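You operate a simulated robot arm through the tools that you are given. There is no shell and no other tool.

The job below is to be done with a simulated robot arm. You get a single attempt, and the scene is never put back.

TASK
Fit the chip that the bolted board names in place of the wrong one.
Fine: free the orange slider, wrong chip to the blue mat, lock the slider again.

The check looks at the end state, three seconds after you hand in, the way a careful person would. Anything else that was tipped, shoved, dropped, spilled or broken makes it a failure.

THE ROBOT
A 7-joint arm with a two-finger parallel gripper, fixed in place. Base frame: the origin is on the floor under the middle of its stand, x ahead of it, y to its left, z up; the work surface is at about z = 0.803. Readings come in m, degrees, newtons and seconds.
With the tool pointing down near the work surface it reaches from about 0.3 to 0.72 m from the base axis. Its first joint turns from -166.0 to 166.0 degrees. Payload 3.43 kg.
Tool frame: the origin (TCP) lies between the finger pads and is the grasp point; the fingertips stand 0.034 m ahead of it; z points along the fingers, y is the line along which they close. Largest opening 0.128 m; finger width 0.024, thickness 0.012; the body of the gripper, 0.048 by 0.13 m, starts 0.096 m behind the TCP.
Orientation is that of the tool frame in the base frame, as [roll, pitch, yaw] about the fixed x, y, z axes, in that order (R = Rz(yaw) Ry(pitch) Rx(roll)). With the fingers straight down and closing along the base's y, the tool's x points along the base's -x, its y along +y and its z along -z.

THE INTERFACE
- The arm moves only by the tool nudge_tool. Its argument "steps" is a list of rows, each a list of 3 entries, a list of its own where there are three numbers: the gripper command, from -1 (shut) to 1 (fully open), values between in proportion, then the shift along the base's x, y, z in m, then the turn, a rotation vector about the base's x, y, z in degrees. In form: [[hand, [tx, ty, tz], [rx, ry, rz]], ...]. A call has 1 to 20 rows; each row shifts and turns the commanded pose from where the row before left it. Each row takes 0.2 s and may step no farther than 0.05 m and 8.6 degrees from the row before; otherwise, or with a gripper value out of range, the whole call is refused. Where a pose cannot be reached the arm comes as near as it can. A force on the tool above 40 N (or 10 N above the force at the start of the call, whichever is more), or a blocked arm, ends the call early, and 0.2 s more pass. The fingers move at their own pace (about 0.108 m/s each) and stop on an object; they squeeze with about 21 N. The grip force told is the motor's: it shows also when the fingers shut on nothing. Time passes only in rows, and 0.2 s behind the last, so rows that do not move let the fingers close. The reply holds the time, the measured pose of the TCP, the force on the tool along the base axes, the opening and the grip force, in the units named above and with some noise, with the torque about the TCP (base axes, N m) and any sound that the robot's microphone picked up, and new pictures: "views" is both (left out), scene, wrist or none.
- Cameras (640 x 400 px; columns grow to the right, rows downward): "scene" is fixed at [0.3994, 0.6451, 1.3843]; the picture's right is [-0.90, -0.43, 0.00], its down [-0.31, 0.66, -0.69] and it looks along [0.29, -0.62, -0.73] (base axes); focal length 327 px, centre (320, 200). "wrist" rides on the gripper at [0.076, -0.011, -0.16] in the tool frame; the picture's right is [0.15, 0.99, 0.00], its down [-0.88, 0.13, -0.46] and it looks along [-0.45, 0.07, 0.89] (tool axes); focal length 234 px, centre (320, 200). There is no depth. A picture from a camera that has moved, and an enlarged one, comes with that camera's place and axes in the base frame and with its lens. The place of the scene camera against the robot may be out by one fixed shift of up to 0.018 m in any direction.
- raise_lower(by): slides the trunk up (or, below 0, down) by that many m; the arm rides with it, the base frame stays. It gives what a move gives, with no picture.
- zoom(camera, box): a new picture of the part [left, top, right, bottom] of that camera's present view, enlarged. No time passes.
- sign_off(): hands the job in; it is judged then, once.

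Places have to be worked out from the pictures, the camera data and where the tool is seen. Open the gripper and draw the arm clear of the work before you hand the job in, unless the task says otherwise.

The tools are called after "Emit:" as name(argument=value, ...) on one line, values as JSON. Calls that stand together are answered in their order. nudge_tool: Moves the arm, as the interface text tells. Its arguments: {"type":"object","properties":{"steps":{"type":"array","items":{"type":"array"}},"views":{"type":"string","enum":["both","scene","wrist","none"]}},"required":["steps"]} The other tools are called the same way: raise_lower (by) moves the trunk up or down; zoom (camera, box) takes an enlarged picture of a part of a camera's view; sign_off () hands the job in.

At the start:

```text
time: 0.0
eef_pos: [0.424, 0.2655, 1.0593]
ee_rot: [180.0, 0.0, 179.9]
force: [-0.5, -0.1, -0.5]
wrist_torque: [-0.02, -0.01, -0.04]
width: 0.1281
finger_force: 0.1
trunk travel left (down, up): [-0.225, 0.099]
```

scene: 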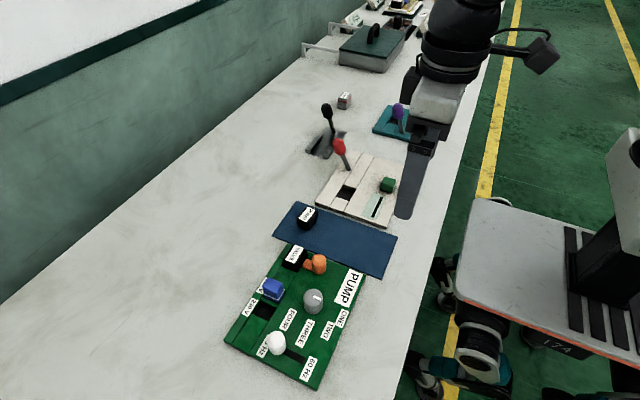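
wrist: 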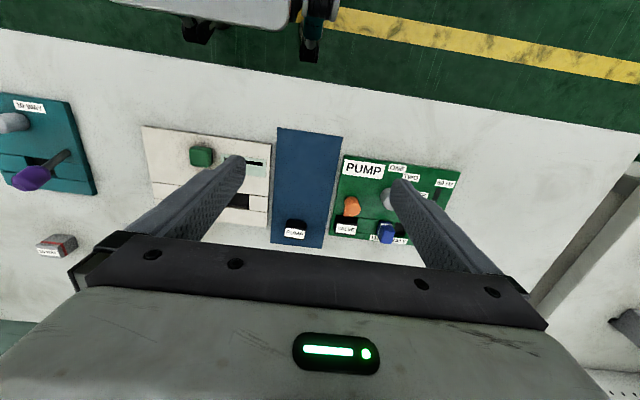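

I start by looking closely at the green board, the blue mat and the surroundings to see what is named and where the sliders are.

Emit:
zoom(camera="scene", box=[210, 190, 410, 395])

Emit:
zoom(camera="scene", box=[290, 80, 450, 230])

Emit:
zoom(camera="wrist", box=[240, 120, 480, 270])

Emit:
zoom(camera="scene", box=[300, 0, 460, 100])

```text
1.95 times, centred on (310, 292) of scene
camera zoom: at [0.3994, 0.6451, 1.3843], right [-0.9, -0.43, 0.0], down [-0.31, 0.66, -0.69], along [0.29, -0.62, -0.73], focal length 638 px, centre (340, 20)
```

zoom: 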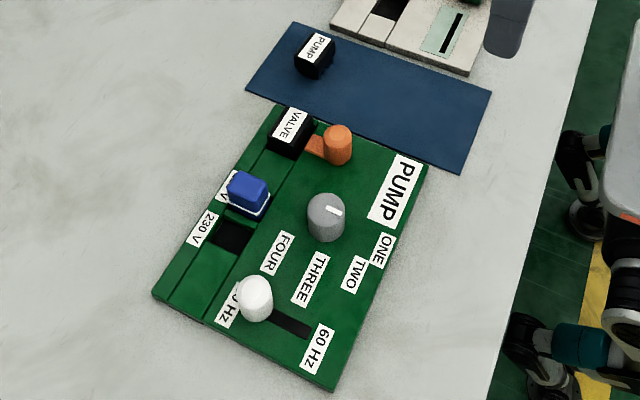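

```text
2.67 times, centred on (370, 155) of scene
camera zoom: at [0.3994, 0.6451, 1.3843], right [-0.9, -0.43, 0.0], down [-0.31, 0.66, -0.69], along [0.29, -0.62, -0.73], focal length 872 px, centre (187, 320)
```

zoom: 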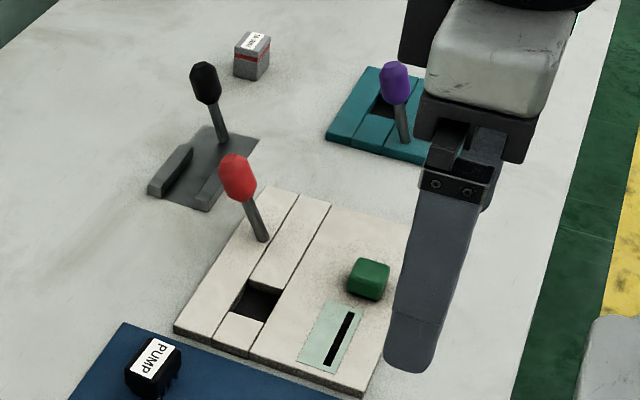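

```text
2.67 times, centred on (360, 195) of wrist
camera zoom: at [0.3484, 0.254, 1.2186], right [-0.15, 0.99, 0.0], down [0.88, 0.13, 0.46], along [0.45, 0.07, -0.89], focal length 624 px, centre (213, 213)
```

zoom: 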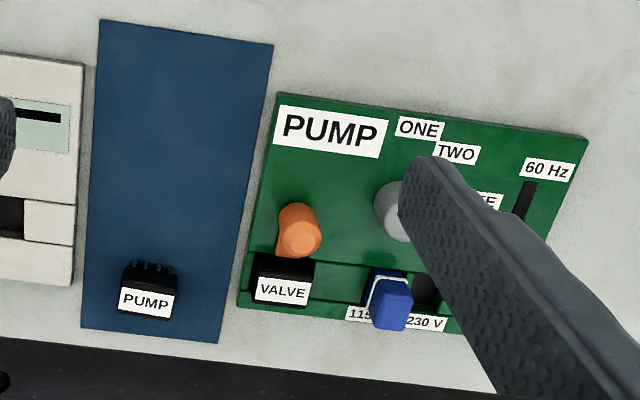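

```text
4.00 times, centred on (380, 50) of scene
camera zoom: at [0.3994, 0.6451, 1.3843], right [-0.9, -0.43, 0.0], down [-0.31, 0.66, -0.69], along [0.29, -0.62, -0.73], focal length 1308 px, centre (80, 800)
```

zoom: 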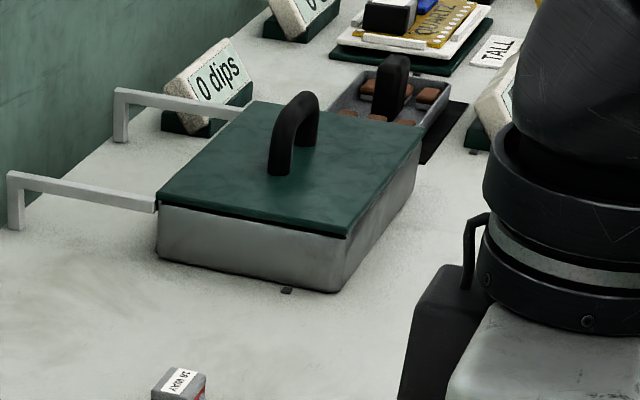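

The green board is titled PUMP, the VALVE chip sits in its socket beside the orange slider, and a PUMP chip lies on the blue mat. I zoom in tighter to see the slider, pins and socket.

Emit:
zoom(camera="scene", box=[270, 195, 350, 285])

Emit:
zoom(camera="wrist", box=[265, 180, 405, 260])

```text
4.44 times, centred on (310, 240) of scene
camera zoom: at [0.3994, 0.6451, 1.3843], right [-0.9, -0.43, 0.0], down [-0.31, 0.66, -0.69], along [0.29, -0.62, -0.73], focal length 1453 px, centre (364, 22)
```

zoom: 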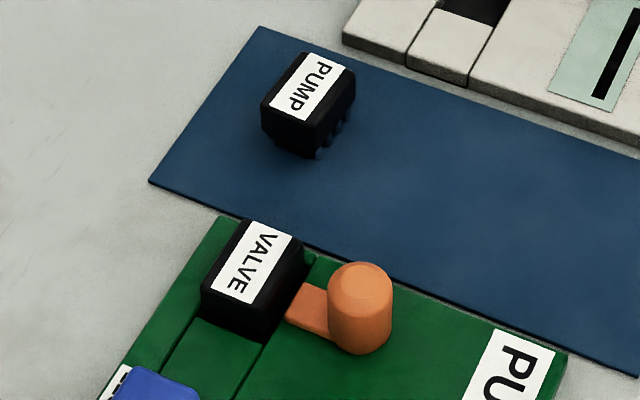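

```text
4.57 times, centred on (335, 220) of wrist
camera zoom: at [0.3484, 0.254, 1.2186], right [-0.15, 0.99, 0.0], down [0.88, 0.13, 0.46], along [0.45, 0.07, -0.89], focal length 1070 px, centre (251, 109)
```

zoom: 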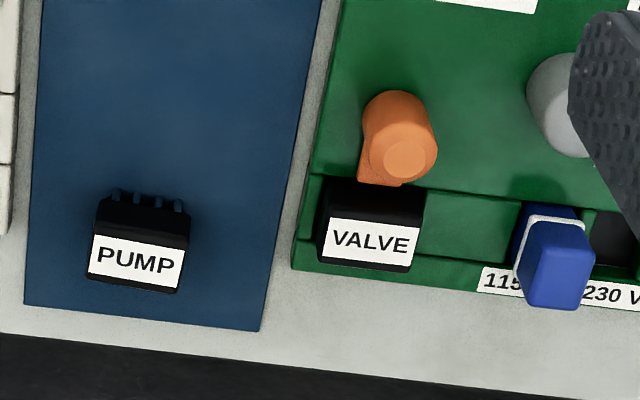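

Orange knob sits on the robot's side of the VALVE chip with a tongue pointing at it; I estimate VALVE near (0.597, 0.341) and PUMP near (0.624, 0.246). I move the wrist camera over this area for a better view, staying high.

Emit:
nudge_tool(steps=[[1, [0.034, 0.005, -0.012], [0, 0, 0]], [1, [0.034, 0.005, -0.012], [0, 0, 0]], [1, [0.034, 0.005, -0.012], [0, 0, 0]], [1, [0.034, 0.005, -0.012], [0, 0, 0]], [1, [0, 0, 0], [0, 0, 0]]], views="both")

```text
time: 1.2
eef_pos: [0.5581, 0.2865, 1.0088]
ee_rot: [-180.0, 0.1, 180.0]
force: [0.7, 1.2, 0.1]
wrist_torque: [0.03, 0.02, 0.0]
width: 0.1279
finger_force: 0.0
trunk travel left (down, up): [-0.225, 0.099]
camera wrist: at [0.4827, 0.2747, 1.1679], right [-0.15, 0.99, 0.0], down [0.88, 0.13, 0.46], along [0.45, 0.07, -0.89], focal length 234 px, centre (320, 200)
```

scene: 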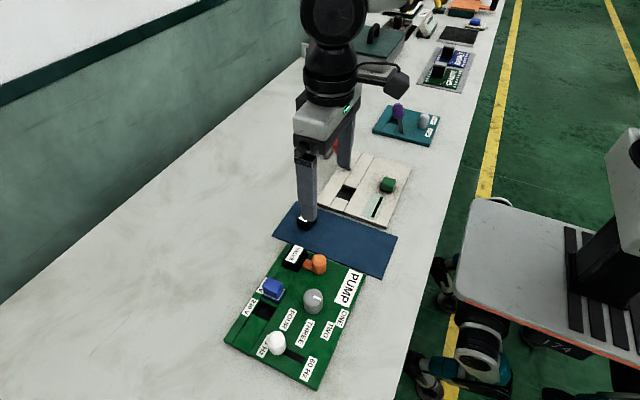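
wrist: 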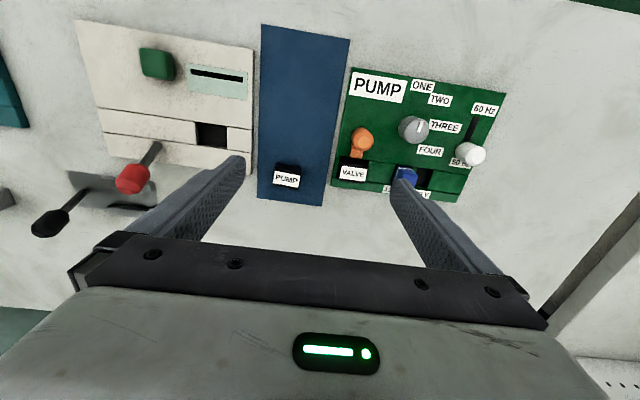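

Emit:
zoom(camera="wrist", box=[260, 110, 420, 210])

Emit:
zoom(camera="wrist", box=[325, 55, 515, 210])

Emit:
zoom(camera="scene", box=[260, 225, 360, 310])

```text
4.00 times, centred on (340, 160) of wrist
camera zoom: at [0.4827, 0.2747, 1.1679], right [-0.15, 0.99, 0.0], down [0.88, 0.13, 0.46], along [0.45, 0.07, -0.89], focal length 937 px, centre (240, 360)
```

zoom: 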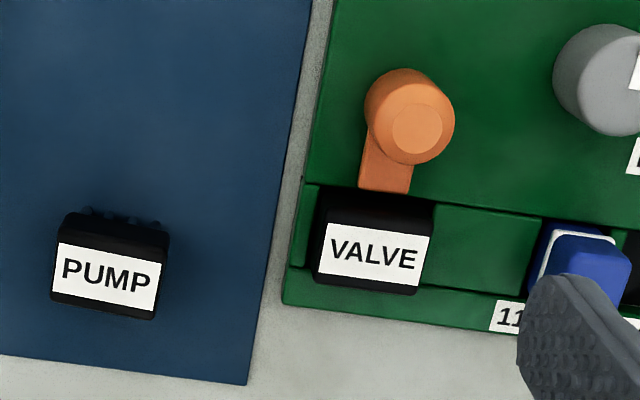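

```text
2.58 times, centred on (420, 132) of wrist
camera zoom: at [0.4827, 0.2747, 1.1679], right [-0.15, 0.99, 0.0], down [0.88, 0.13, 0.46], along [0.45, 0.07, -0.89], focal length 604 px, centre (62, 374)
```

zoom: 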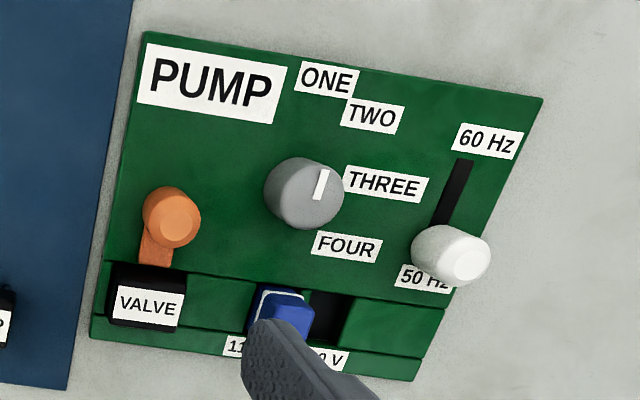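

```text
4.71 times, centred on (310, 268) of scene
camera zoom: at [0.3994, 0.6451, 1.3843], right [-0.9, -0.43, 0.0], down [-0.31, 0.66, -0.69], along [0.29, -0.62, -0.73], focal length 1538 px, centre (367, -118)
```

zoom: 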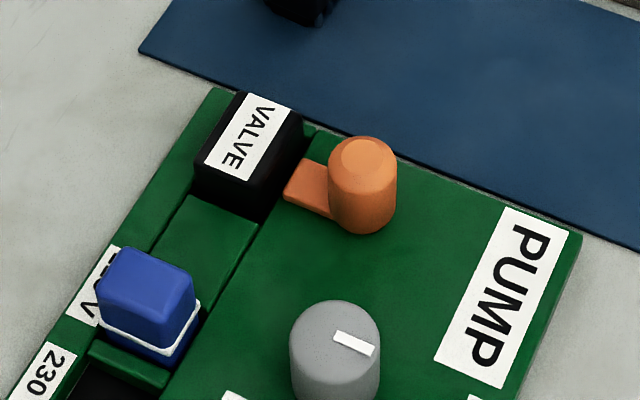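

Triangulating the two wrist views: VALVE label top ≈ (0.600, 0.345, 0.832), PUMP ≈ (0.623, 0.245, 0.835), orange knob top ≈ (0.547, 0.345, 0.850). I move above the orange knob with the fingers part-closed for a closer look.

Emit:
nudge_tool(steps=[[-0.1, [-0.004, 0.02, -0.02], [0, 0, 0]], [-0.1, [-0.004, 0.02, -0.02], [0, 0, 0]], [-0.1, [-0.003, 0.0185, -0.02], [0, 0, 0]], [-0.1, [0, 0, -0.015], [0, 0, 0]], [-0.1, [0, 0, 0], [0, 0, 0]], [-0.1, [0, 0, 0], [0, 0, 0]]], views="both")

```text
time: 2.6
eef_pos: [0.5492, 0.3444, 0.9333]
ee_rot: [-179.9, 0.0, 179.9]
force: [-0.1, -0.1, -1.1]
wrist_torque: [-0.01, -0.01, -0.04]
width: 0.0574
finger_force: 0.1
trunk travel left (down, up): [-0.225, 0.099]
camera wrist: at [0.474, 0.3326, 1.0931], right [-0.15, 0.99, 0.0], down [0.88, 0.13, 0.46], along [0.45, 0.07, -0.89], focal length 234 px, centre (320, 200)
```

scene: 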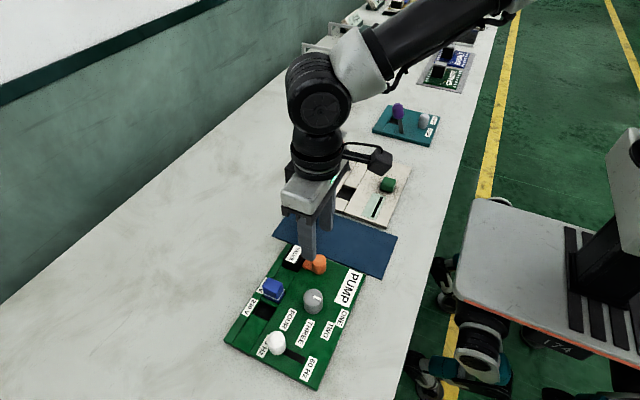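
wrist: 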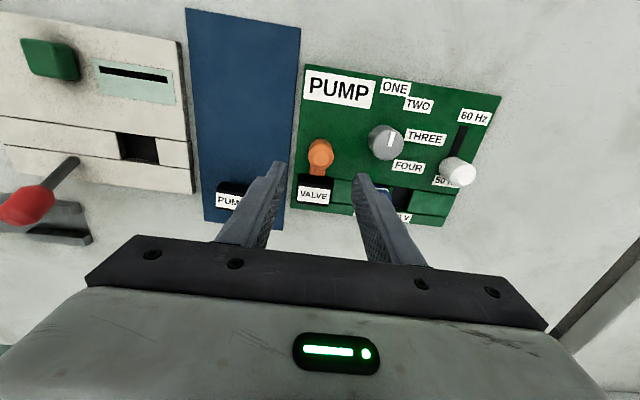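

Emit:
zoom(camera="wrist", box=[270, 120, 390, 220])

Emit:
zoom(camera="scene", box=[270, 220, 350, 290])

```text
4.00 times, centred on (330, 170) of wrist
camera zoom: at [0.474, 0.3326, 1.0931], right [-0.15, 0.99, 0.0], down [0.88, 0.13, 0.46], along [0.45, 0.07, -0.89], focal length 937 px, centre (280, 320)
```

zoom: 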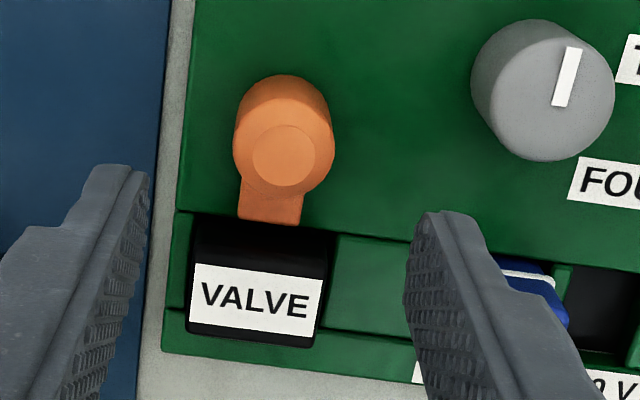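

```text
5.71 times, centred on (310, 255) of scene
camera zoom: at [0.3994, 0.6451, 1.3843], right [-0.9, -0.43, 0.0], down [-0.31, 0.66, -0.69], along [0.29, -0.62, -0.73], focal length 1868 px, centre (377, -114)
```

zoom: 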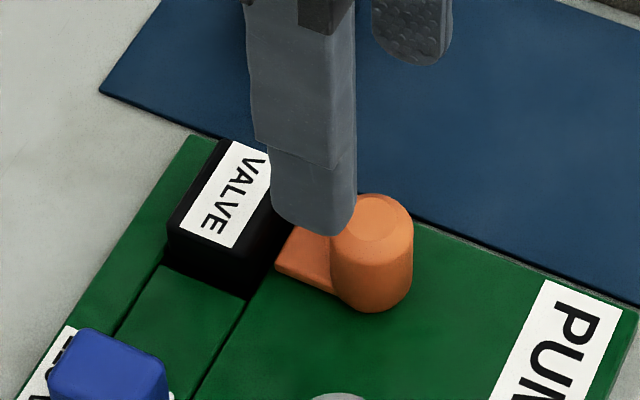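

The knob top refines to about (0.548, 0.345, 0.848), VALVE label to (0.601, 0.344, 0.829), and the tongue reaches the chip along +x. I lower open fingers around the knob, tips to about z 0.825, without closing yet.

Emit:
nudge_tool(steps=[[-0.15, [-0.001, 0.0005, -0.02], [0, 0, 0]], [-0.15, [0, 0, -0.02], [0, 0, 0]], [-0.15, [0, 0, -0.02], [0, 0, 0]], [-0.15, [0, 0, -0.013], [0, 0, 0]], [-0.15, [0, 0, 0], [0, 0, 0]]], views="both")

```text
time: 3.8
eef_pos: [0.5474, 0.3448, 0.8626]
ee_rot: [-180.0, 0.0, -179.9]
force: [0.3, -1.0, 0.8]
wrist_torque: [0.01, -0.02, -0.04]
width: 0.0548
finger_force: 0.1
trunk travel left (down, up): [-0.225, 0.099]
camera wrist: at [0.4721, 0.3329, 1.0215], right [-0.15, 0.99, 0.0], down [0.88, 0.13, 0.46], along [0.45, 0.07, -0.89], focal length 234 px, centre (320, 200)
```

scene: 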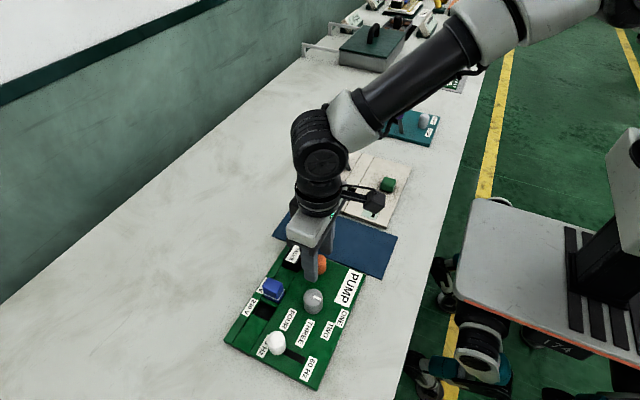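
wrist: 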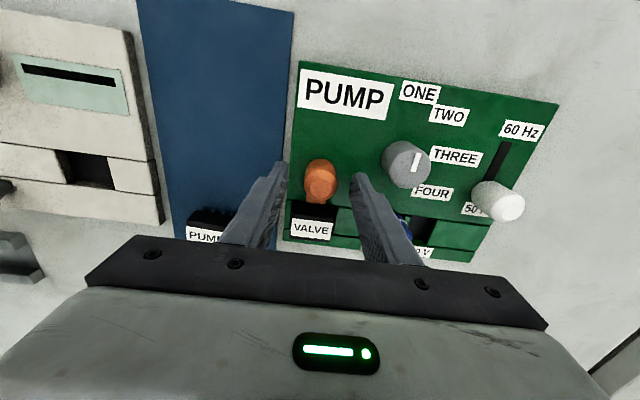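

Emit:
zoom(camera="wrist", box=[260, 140, 400, 250])

Emit:
zoom(camera="scene", box=[270, 220, 350, 290])

```text
3.64 times, centred on (330, 195) of wrist
camera zoom: at [0.4721, 0.3329, 1.0215], right [-0.15, 0.99, 0.0], down [0.88, 0.13, 0.46], along [0.45, 0.07, -0.89], focal length 852 px, centre (284, 218)
```

zoom: 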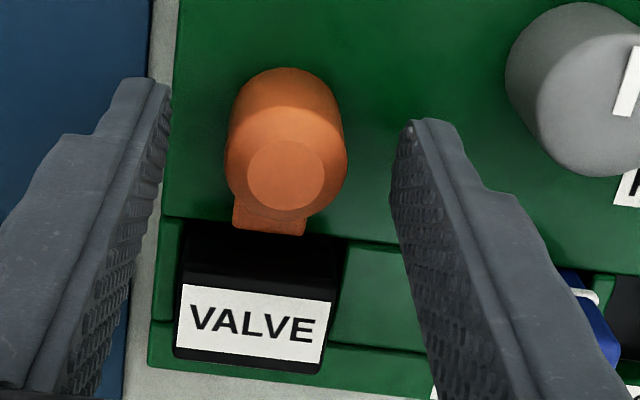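

```text
5.71 times, centred on (310, 255) of scene
camera zoom: at [0.3994, 0.6451, 1.3843], right [-0.9, -0.43, 0.0], down [-0.31, 0.66, -0.69], along [0.29, -0.62, -0.73], focal length 1868 px, centre (377, -114)
```

zoom: 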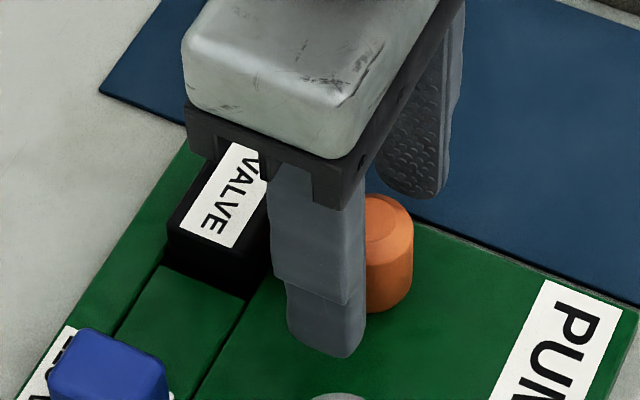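

The fingertips straddle the knob evenly, tips around z 0.829. I close on the knob and wait.

Emit:
nudge_tool(steps=[[-1, [0, 0, 0], [0, 0, 0]], [-1, [0, 0, 0], [0, 0, 0]], [-1, [0, 0, 0], [0, 0, 0]]], views="wrist")

```text
time: 4.6
eef_pos: [0.5472, 0.3458, 0.8618]
ee_rot: [180.0, 0.0, 180.0]
force: [1.0, 4.1, -1.3]
wrist_torque: [-0.48, -0.19, 0.03]
width: 0.0265
finger_force: 44.8
trunk travel left (down, up): [-0.225, 0.099]
camera wrist: at [0.472, 0.3333, 1.0216], right [-0.15, 0.99, 0.0], down [0.88, 0.13, 0.46], along [0.45, 0.07, -0.89], focal length 234 px, centre (320, 200)
```

wrist: 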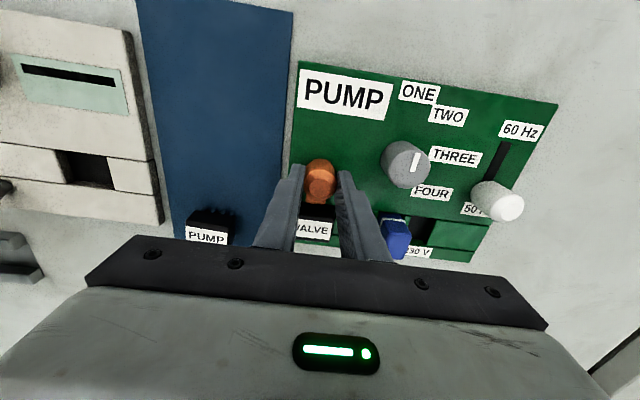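

The knob is held at 26.5 mm width with about 4 N sideways load, so I relax y by a millimetre and pull gently toward −x in small steps.

Emit:
nudge_tool(steps=[[-1, [0, 0.0012, 0], [0, 0, 0]], [-1, [-0.004, 0, 0], [0, 0, 0]], [-1, [-0.004, 0, 0], [0, 0, 0]], [-1, [-0.004, 0, 0], [0, 0, 0]], [-1, [0, 0, 0], [0, 0, 0]]], views="both")

```text
time: 5.8
eef_pos: [0.5368, 0.3449, 0.8612]
ee_rot: [-179.8, -0.1, 180.0]
force: [2.3, -6.9, -16.2]
wrist_torque: [0.47, -1.08, -0.02]
width: 0.0268
finger_force: 45.0
trunk travel left (down, up): [-0.225, 0.099]
camera wrist: at [0.461, 0.3337, 1.0218], right [-0.15, 0.99, 0.0], down [0.88, 0.13, 0.45], along [0.45, 0.06, -0.89], focal length 234 px, centre (320, 200)
```

scene: 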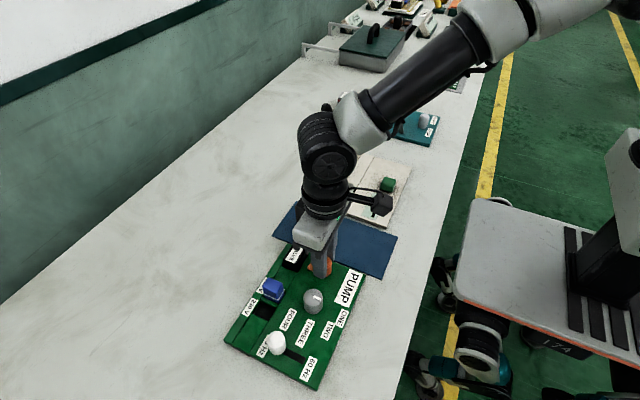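
wrist: 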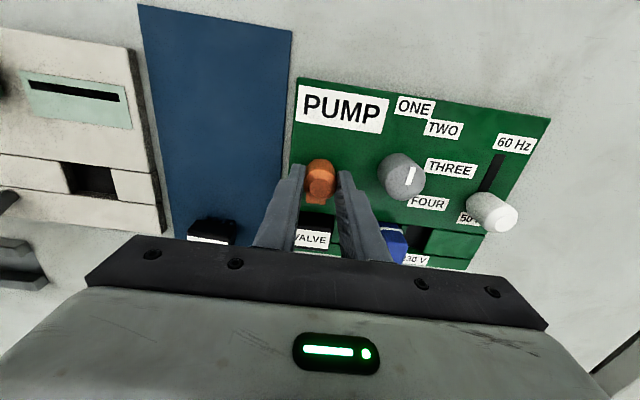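

The slider followed about 10 mm toward −x. I look closer at the tongue before continuing.

Emit:
zoom(camera="wrist", box=[270, 140, 380, 270])

Emit:
zoom(camera="scene", box=[270, 225, 350, 295])

```text
3.08 times, centred on (325, 205) of wrist
camera zoom: at [0.461, 0.3337, 1.0218], right [-0.15, 0.99, 0.0], down [0.88, 0.13, 0.45], along [0.45, 0.06, -0.89], focal length 720 px, centre (305, 185)
```

zoom: 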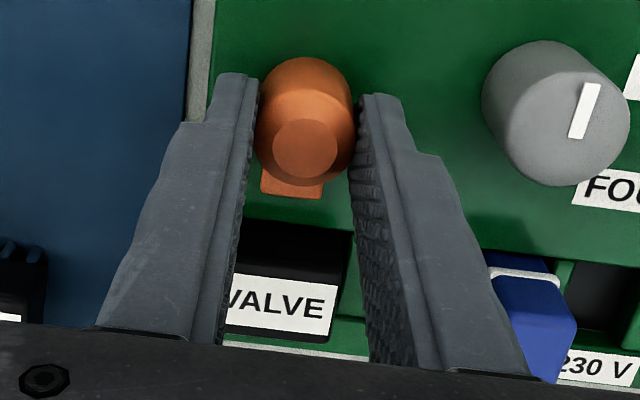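

```text
5.71 times, centred on (310, 260) of scene
camera zoom: at [0.3994, 0.6451, 1.3843], right [-0.9, -0.43, 0.0], down [-0.31, 0.66, -0.69], along [0.29, -0.62, -0.73], focal length 1868 px, centre (377, -143)
```

zoom: 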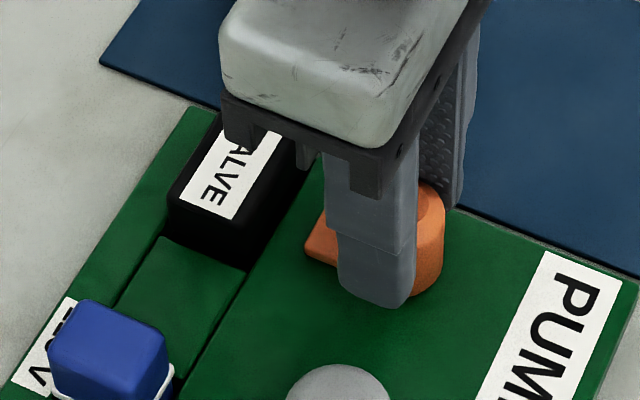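

The tongue is now clearly separated from the chip. I trim the side/vertical load and continue pulling a bit to find the end of travel, watching force.

Emit:
nudge_tool(steps=[[-1, [0, -0.0012, -0.0015], [0, 0, 0]], [-1, [-0.003, 0, 0], [0, 0, 0]], [-1, [-0.003, 0, 0], [0, 0, 0]], [-1, [0, 0, 0], [0, 0, 0]]], views="none")

```text
time: 6.8
eef_pos: [0.5294, 0.3454, 0.8628]
ee_rot: [180.0, 0.0, -179.8]
force: [0.3, -1.8, -5.1]
wrist_torque: [-0.63, 0.43, -0.04]
width: 0.0267
finger_force: 45.3
trunk travel left (down, up): [-0.225, 0.099]
```

Still moving freely (18 mm total). I pull a little more to find a stop.

Emit:
nudge_tool(steps=[[-1, [-0.003, 0, 0], [0, 0, 0]], [-1, [-0.003, 0, 0], [0, 0, 0]], [-1, [0, 0, 0], [0, 0, 0]]], views="both")

```text
time: 7.6
eef_pos: [0.5244, 0.3452, 0.8615]
ee_rot: [179.9, 0.3, 180.0]
force: [6.3, -0.2, 4.2]
wrist_torque: [-0.57, 0.21, -0.08]
width: 0.0264
finger_force: 45.1
trunk travel left (down, up): [-0.225, 0.099]
camera wrist: at [0.4489, 0.3331, 1.0214], right [-0.15, 0.99, 0.0], down [0.88, 0.13, 0.46], along [0.45, 0.07, -0.89], focal length 234 px, centre (320, 200)
```

scene: 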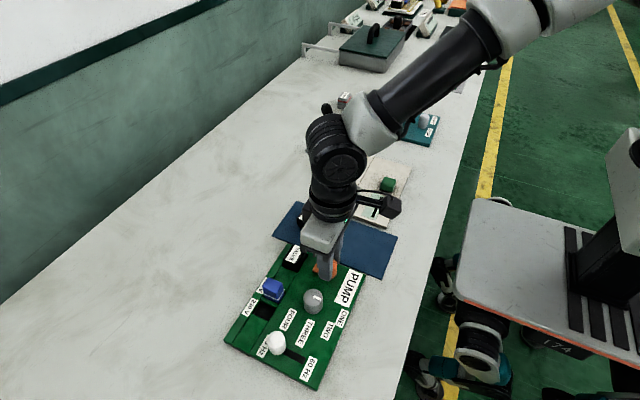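
wrist: 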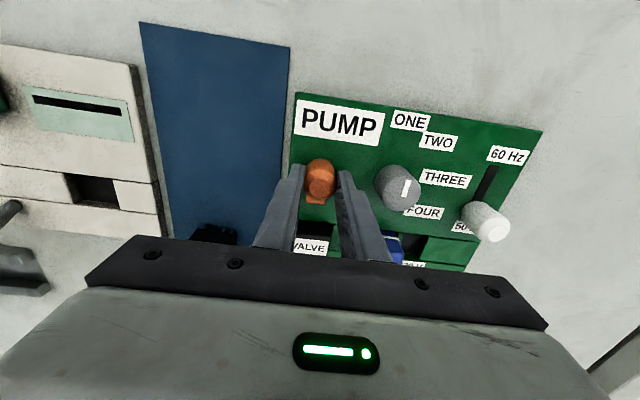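

A stop is felt at about 23 mm travel (Fx ≈ +6 N), so the slider is fully free. I open only slightly (grey knob is near), then rise straight up and move over the VALVE chip.

Emit:
nudge_tool(steps=[[-1, [0.002, 0, 0], [0, 0, 0]], [-0.35, [0, 0, 0], [0, 0, 0]], [-0.35, [0, 0, 0], [0, 0, 0]], [-0.35, [0, 0, 0.02], [0, 0, 0]], [-0.35, [0, 0, 0.03], [0, 0, 0]], [-0.35, [0, 0, 0.03], [0, 0, 0]], [-0.1, [0.025, 0, 0], [0, 0, 0]], [-0.1, [0.025, 0, 0], [0, 0, 0]], [-0.1, [0.025, 0, 0], [0, 0, 0]], [-0.1, [0, 0, 0], [0, 0, 0]]], views="both")

```text
time: 9.8
eef_pos: [0.6003, 0.3459, 0.9415]
ee_rot: [180.0, 0.0, -180.0]
force: [-0.7, 0.6, -0.8]
wrist_torque: [0.0, -0.01, -0.04]
width: 0.0576
finger_force: 0.0
trunk travel left (down, up): [-0.225, 0.099]
camera wrist: at [0.5244, 0.3348, 1.1014], right [-0.15, 0.99, 0.0], down [0.88, 0.13, 0.46], along [0.45, 0.07, -0.89], focal length 234 px, centre (320, 200)
```

scene: 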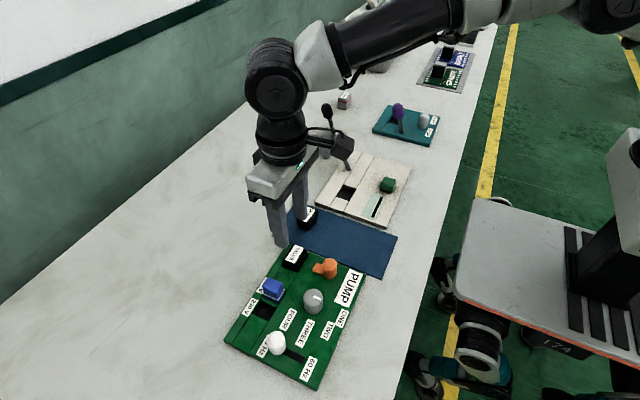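
wrist: 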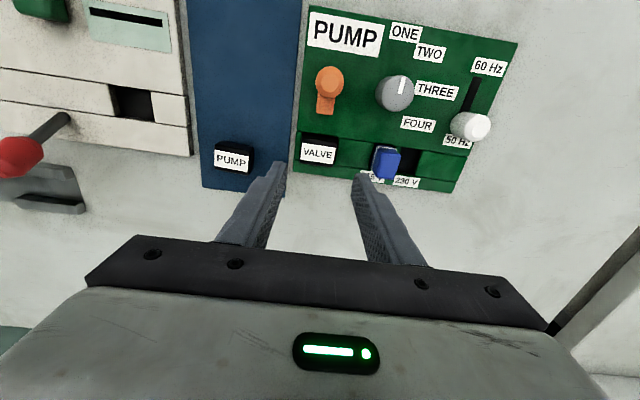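

Emit:
zoom(camera="wrist", box=[280, 60, 400, 200])

Emit:
zoom(camera="wrist", box=[205, 110, 355, 200])

Emit:
zoom(camera="scene", box=[265, 195, 345, 285])

```text
2.86 times, centred on (340, 130) of wrist
camera zoom: at [0.5244, 0.3348, 1.1014], right [-0.15, 0.99, 0.0], down [0.88, 0.13, 0.46], along [0.45, 0.07, -0.89], focal length 669 px, centre (263, 400)
```

zoom: 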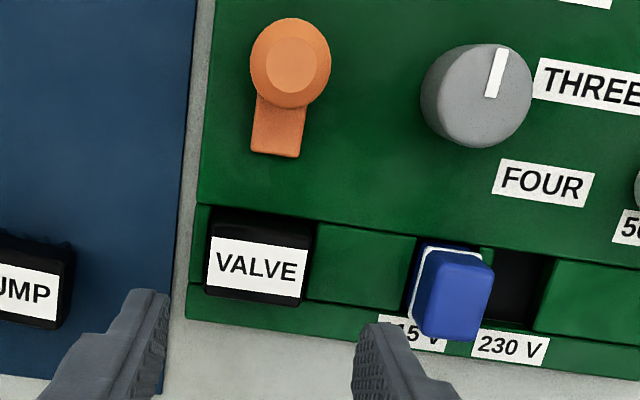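

```text
4.27 times, centred on (280, 155) of wrist
camera zoom: at [0.5244, 0.3348, 1.1014], right [-0.15, 0.99, 0.0], down [0.88, 0.13, 0.46], along [0.45, 0.07, -0.89], focal length 999 px, centre (491, 392)
```

zoom: 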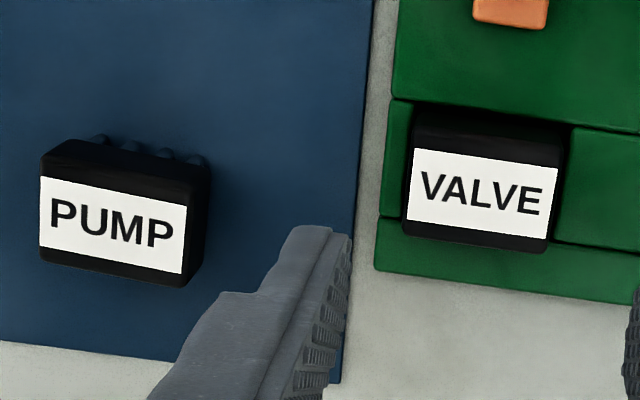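

```text
4.44 times, centred on (305, 240) of scene
camera zoom: at [0.3994, 0.6451, 1.3843], right [-0.9, -0.43, 0.0], down [-0.31, 0.66, -0.69], along [0.29, -0.62, -0.73], focal length 1453 px, centre (387, 22)
```

zoom: 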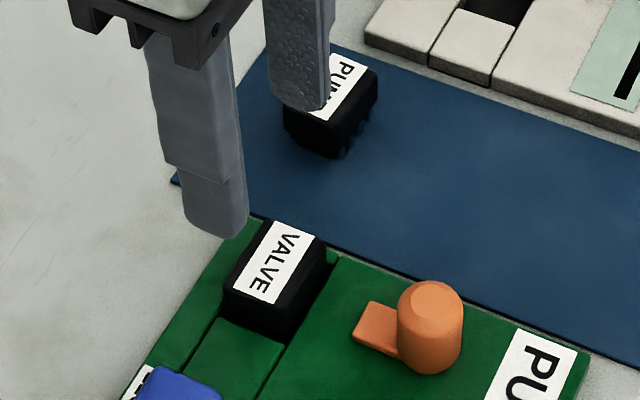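

The slider is open with its tongue well clear; VALVE body spans y≈0.323–0.365, x≈0.587–0.616, top z≈0.829, board top ≈0.814. I centre over it and lower the open fingers to just straddle it.

Emit:
nudge_tool(steps=[[-0.1, [0.0012, -0.0017, -0.02], [0, 0, 0]], [-0.1, [0, 0, -0.02], [0, 0, 0]], [-0.1, [0, 0, -0.02], [0, 0, 0]], [-0.1, [0, 0, -0.02], [0, 0, 0]], [-0.1, [0, 0, 0], [0, 0, 0]]], views="both")

```text
time: 11.0
eef_pos: [0.6047, 0.3433, 0.8611]
ee_rot: [-180.0, 0.1, -180.0]
force: [0.8, 0.5, -0.1]
wrist_torque: [0.0, -0.02, 0.04]
width: 0.0576
finger_force: 0.0
trunk travel left (down, up): [-0.225, 0.099]
camera wrist: at [0.5278, 0.332, 1.0207], right [-0.15, 0.99, 0.0], down [0.88, 0.13, 0.46], along [0.45, 0.07, -0.89], focal length 234 px, centre (320, 200)
```

scene: 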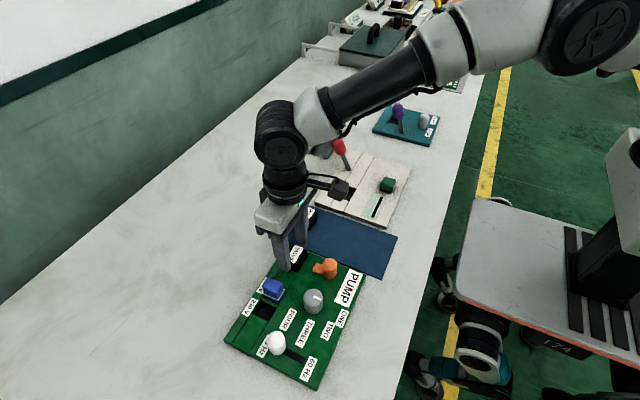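
wrist: 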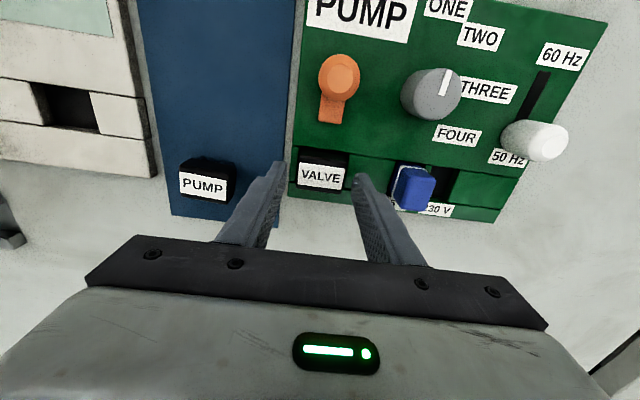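

Emit:
zoom(camera="wrist", box=[265, 130, 405, 230])

Emit:
zoom(camera="scene", box=[255, 220, 335, 290])

```text
4.00 times, centred on (335, 180) of wrist
camera zoom: at [0.5278, 0.332, 1.0207], right [-0.15, 0.99, 0.0], down [0.88, 0.13, 0.46], along [0.45, 0.07, -0.89], focal length 937 px, centre (260, 280)
```

zoom: 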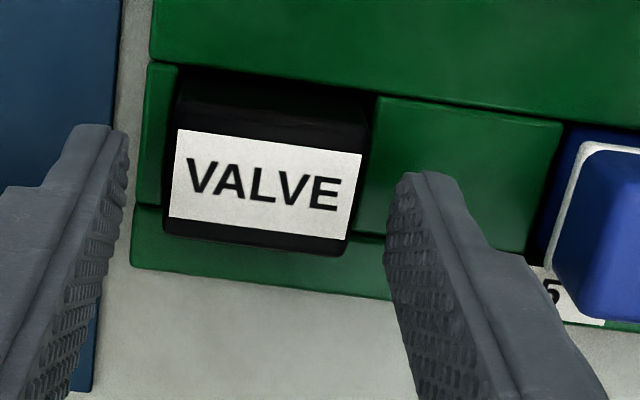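

```text
5.71 times, centred on (295, 255) of scene
camera zoom: at [0.3994, 0.6451, 1.3843], right [-0.9, -0.43, 0.0], down [-0.31, 0.66, -0.69], along [0.29, -0.62, -0.73], focal length 1868 px, centre (463, -114)
```

zoom: 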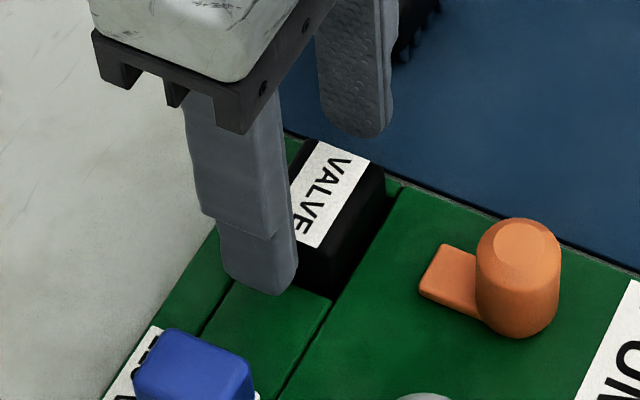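

Fingers are centred on the chip in both axes. I go down the last 10 mm (tips ≈ 0.817, just above the board), then close on the chip ends.

Emit:
nudge_tool(steps=[[-0.1, [0, 0.0007, -0.005], [0, 0, 0]], [-0.1, [0, 0, -0.005], [0, 0, 0]], [-0.1, [0, 0, 0], [0, 0, 0]]], views="scene")

```text
time: 11.8
eef_pos: [0.6042, 0.3445, 0.8508]
ee_rot: [-180.0, 0.0, 180.0]
force: [-0.3, -0.3, 0.0]
wrist_torque: [-0.01, -0.02, 0.03]
width: 0.0576
finger_force: 0.2
trunk travel left (down, up): [-0.225, 0.099]
```

scene: 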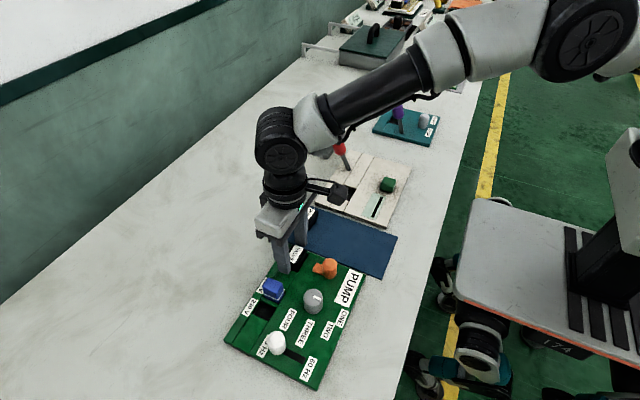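

No contact. I correct x by −2 mm and close.

Emit:
nudge_tool(steps=[[-0.1, [-0.002, 0, 0], [0, 0, 0]], [-1, [0, 0, 0], [0, 0, 0]], [-1, [0, 0, 0], [0, 0, 0]], [-1, [0, 0, 0], [0, 0, 0]]], views="wrist")

```text
time: 12.8
eef_pos: [0.5997, 0.3442, 0.8509]
ee_rot: [-180.0, 0.0, -180.0]
force: [0.8, 0.5, 0.6]
wrist_torque: [-0.02, 0.0, 0.01]
width: 0.0411
finger_force: 21.0
trunk travel left (down, up): [-0.225, 0.099]
camera wrist: at [0.5257, 0.3324, 1.0112], right [-0.15, 0.99, 0.0], down [0.88, 0.13, 0.46], along [0.45, 0.07, -0.89], focal length 234 px, centre (320, 200)
```

wrist: 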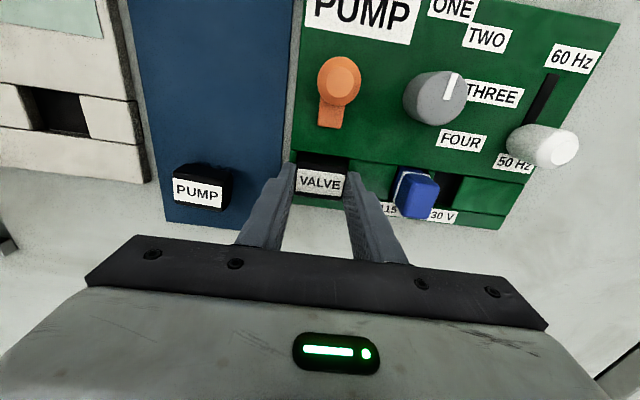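

VALVE is gripped (41 mm) with almost no side load, so the socket centre is y≈0.344. I lift straight up slowly.

Emit:
nudge_tool(steps=[[-1, [0, 0, 0.004], [0, 0, 0]], [-1, [0, 0, 0.004], [0, 0, 0]], [-1, [0, 0, 0.004], [0, 0, 0]], [-1, [0, 0, 0], [0, 0, 0]]], views="both")

```text
time: 13.8
eef_pos: [0.5986, 0.3438, 0.8638]
ee_rot: [179.9, 0.0, 180.0]
force: [-0.2, -1.1, -0.8]
wrist_torque: [0.0, 0.03, -0.03]
width: 0.0412
finger_force: 21.1
trunk travel left (down, up): [-0.225, 0.099]
camera wrist: at [0.5249, 0.3326, 1.0237], right [-0.15, 0.99, 0.0], down [0.88, 0.13, 0.46], along [0.45, 0.07, -0.89], focal length 234 px, centre (320, 200)
```

scene: 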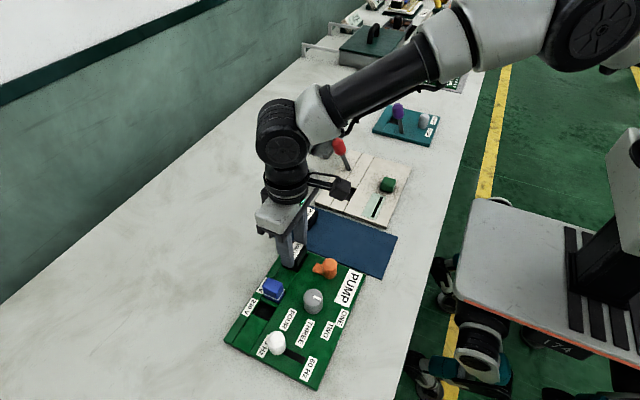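
wrist: 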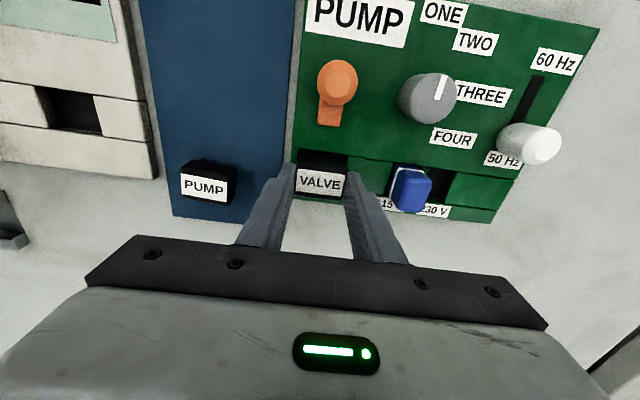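

The chip follows with no resistance. I lift it to about z 0.93.

Emit:
nudge_tool(steps=[[-1, [0, 0, 0.008], [0, 0, 0]], [-1, [0, 0, 0.01], [0, 0, 0]], [-1, [0, 0, 0.015], [0, 0, 0]], [-1, [0, 0, 0.015], [0, 0, 0]], [-1, [0, 0, 0.02], [0, 0, 0]], [-1, [0, 0, 0], [0, 0, 0]]], views="both")

```text
time: 15.2
eef_pos: [0.5996, 0.3445, 0.9327]
ee_rot: [180.0, 0.0, 179.9]
force: [-0.8, 0.0, -0.5]
wrist_torque: [0.02, -0.01, 0.01]
width: 0.0411
finger_force: 20.9
trunk travel left (down, up): [-0.225, 0.099]
camera wrist: at [0.525, 0.3328, 1.0921], right [-0.15, 0.99, 0.0], down [0.88, 0.13, 0.46], along [0.45, 0.07, -0.89], focal length 234 px, centre (320, 200)
```

scene: 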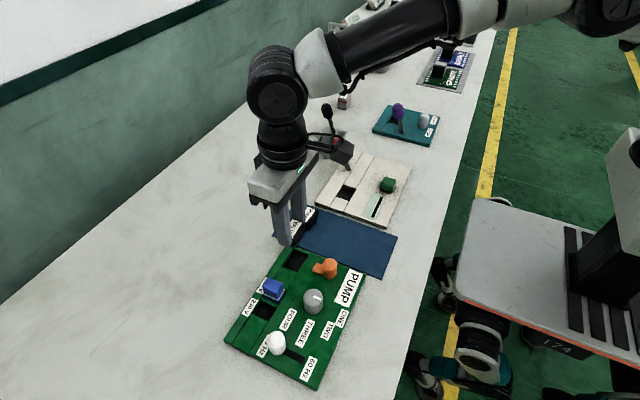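
wrist: 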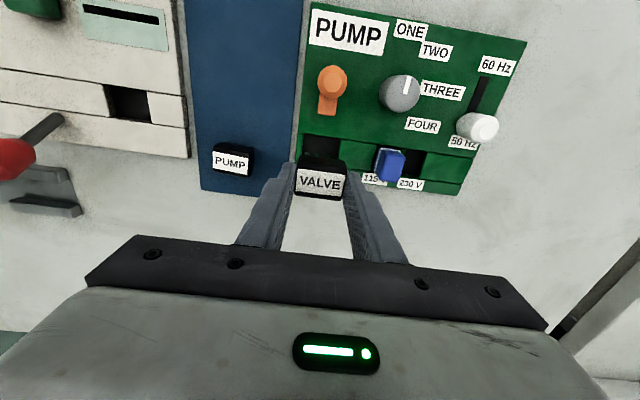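

Emit:
zoom(camera="scene", box=[255, 195, 345, 285])

Emit:
zoom(camera="wrist", box=[270, 110, 390, 210])

```text
4.44 times, centred on (300, 240) of scene
camera zoom: at [0.3994, 0.6451, 1.3843], right [-0.9, -0.43, 0.0], down [-0.31, 0.66, -0.69], along [0.29, -0.62, -0.73], focal length 1453 px, centre (409, 22)
```

zoom: 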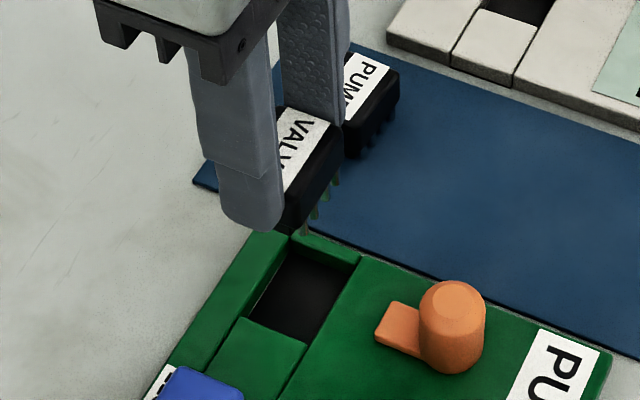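

```text
4.00 times, centred on (330, 160) of wrist
camera zoom: at [0.525, 0.3328, 1.0921], right [-0.15, 0.99, 0.0], down [0.88, 0.13, 0.46], along [0.45, 0.07, -0.89], focal length 937 px, centre (280, 360)
```

zoom: 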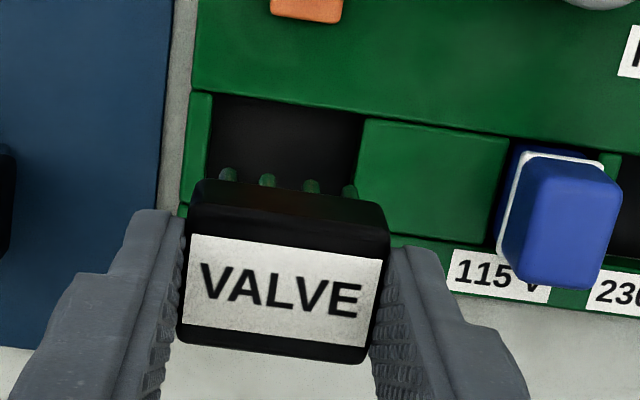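

The pocket is empty and clean (y≈0.322–0.367), VALVE hangs level in the gripper with pins down. I carry it to a free place on the blue mat at about (0.53, 0.25) and lower it to a few mm above.

Emit:
nudge_tool(steps=[[-1, [-0.0175, -0.0235, 0.005], [0, 0, 0]], [-1, [-0.0175, -0.0235, 0], [0, 0, 0]], [-1, [-0.0175, -0.0235, 0], [0, 0, 0]], [-1, [-0.0175, -0.0235, 0], [0, 0, 0]], [-1, [0, 0, -0.02], [0, 0, 0]], [-1, [0, 0, -0.02], [0, 0, 0]], [-1, [0, 0, -0.015], [0, 0, 0]], [-1, [0, 0, -0.01], [0, 0, 0]], [-1, [0, 0, 0], [0, 0, 0]]], views="both")

```text
time: 17.2
eef_pos: [0.5293, 0.2503, 0.8697]
ee_rot: [179.9, 0.0, 180.0]
force: [0.1, 1.5, 0.4]
wrist_torque: [0.01, -0.04, -0.03]
width: 0.0412
finger_force: 21.5
trunk travel left (down, up): [-0.225, 0.099]
camera wrist: at [0.4541, 0.2381, 1.0299], right [-0.15, 0.99, 0.0], down [0.88, 0.13, 0.46], along [0.45, 0.07, -0.89], focal length 234 px, centre (320, 200)
```

scene: 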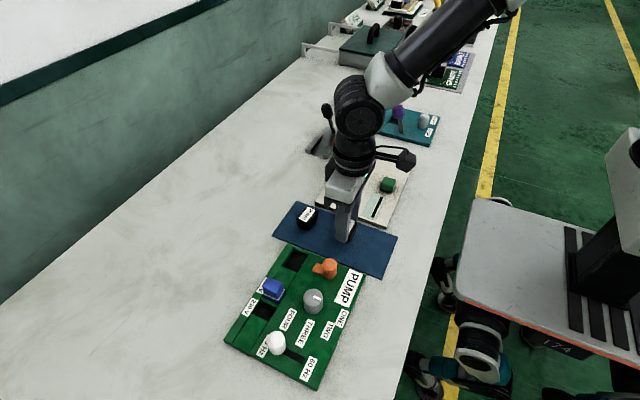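
wrist: 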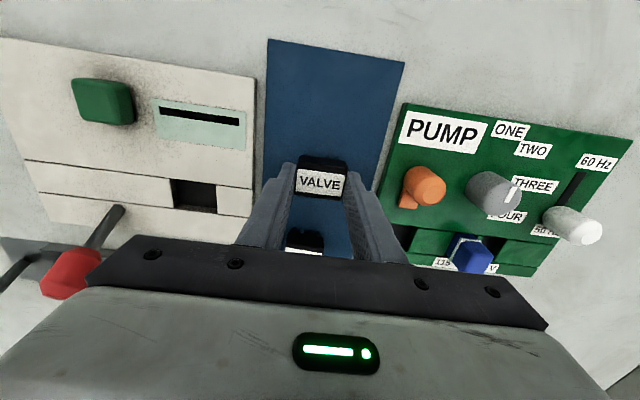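

VALVE is above a free area of the mat, held clear of everything. I lower in small steps and watch the vertical force.

Emit:
nudge_tool(steps=[[-1, [0, 0, -0.003], [0, 0, 0]], [-1, [0, 0, -0.002], [0, 0, 0]], [-1, [0, 0, -0.002], [0, 0, 0]], [-1, [0, 0, 0], [0, 0, 0]]], views="scene")

```text
time: 18.2
eef_pos: [0.53, 0.2508, 0.8637]
ee_rot: [-180.0, 0.0, -180.0]
force: [0.6, 0.2, 0.0]
wrist_torque: [0.01, 0.01, 0.01]
width: 0.0409
finger_force: 21.0
trunk travel left (down, up): [-0.225, 0.099]
```

scene: 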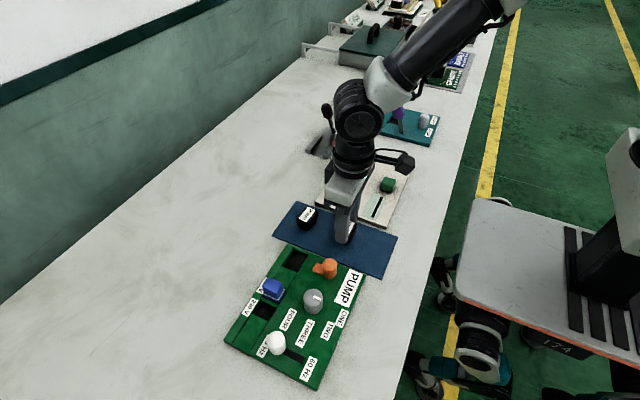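

No contact yet at z 0.864; I continue down in 1 mm steps.

Emit:
nudge_tool(steps=[[-1, [0, 0, -0.0015], [0, 0, 0]], [-1, [0, 0, -0.0015], [0, 0, 0]], [-1, [0, 0, 0], [0, 0, 0]]], views="none")

Emit:
zoom(camera="scene", box=[290, 195, 380, 275])

```text
time: 19.0
eef_pos: [0.5298, 0.2492, 0.8622]
ee_rot: [-180.0, 0.1, -179.9]
force: [0.8, 0.3, -0.4]
wrist_torque: [-0.01, 0.01, -0.02]
width: 0.0411
finger_force: 20.5
trunk travel left (down, up): [-0.225, 0.099]
```

```text
5.00 times, centred on (335, 235) of scene
camera zoom: at [0.3994, 0.6451, 1.3843], right [-0.9, -0.43, 0.0], down [-0.31, 0.66, -0.69], along [0.29, -0.62, -0.73], focal length 1634 px, centre (245, 25)
```

zoom: 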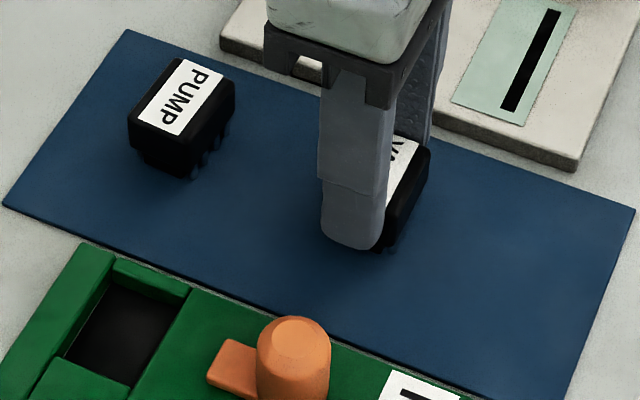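

Emit:
nudge_tool(steps=[[-1, [0, 0, -0.0015], [0, 0, 0]], [-1, [0, 0, -0.001], [0, 0, 0]], [-1, [0, 0, 0], [0, 0, 0]]], views="none")

```text
time: 19.8
eef_pos: [0.5302, 0.2503, 0.8587]
ee_rot: [-180.0, 0.0, -180.0]
force: [0.2, 0.7, -1.0]
wrist_torque: [0.01, -0.03, -0.01]
width: 0.0406
finger_force: 20.9
trunk travel left (down, up): [-0.225, 0.099]
```

No contact force yet at z 0.8587; continuing down by 1 mm steps.

Emit:
nudge_tool(steps=[[-1, [0, 0, -0.001], [0, 0, 0]], [-1, [0, 0, -0.001], [0, 0, 0]], [-1, [0, 0, 0], [0, 0, 0]]], views="none")

```text
time: 20.6
eef_pos: [0.5285, 0.2511, 0.8577]
ee_rot: [-179.9, 0.1, 180.0]
force: [-0.6, -0.2, -0.2]
wrist_torque: [0.02, 0.0, 0.01]
width: 0.041
finger_force: 21.2
trunk travel left (down, up): [-0.225, 0.099]
```

Emit:
nudge_tool(steps=[[-1, [0, 0, -0.001], [0, 0, 0]], [-1, [0, 0, -0.001], [0, 0, 0]], [-1, [0, 0, 0], [0, 0, 0]]], views="none")

Emit:
zoom(camera="scene", box=[290, 195, 380, 275])

```text
time: 21.4
eef_pos: [0.5293, 0.2503, 0.8546]
ee_rot: [179.9, 0.0, 180.0]
force: [-1.2, -0.7, 3.9]
wrist_torque: [-0.04, 0.07, 0.02]
width: 0.041
finger_force: 21.0
trunk travel left (down, up): [-0.225, 0.099]
```

```text
5.00 times, centred on (335, 235) of scene
camera zoom: at [0.3994, 0.6451, 1.3843], right [-0.9, -0.43, 0.0], down [-0.31, 0.66, -0.69], along [0.29, -0.62, -0.73], focal length 1634 px, centre (245, 25)
```

zoom: 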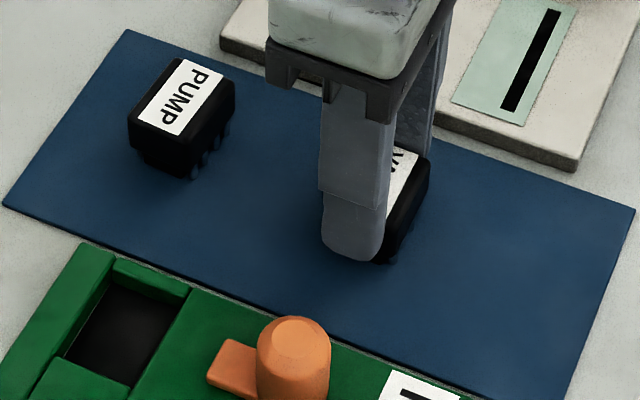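

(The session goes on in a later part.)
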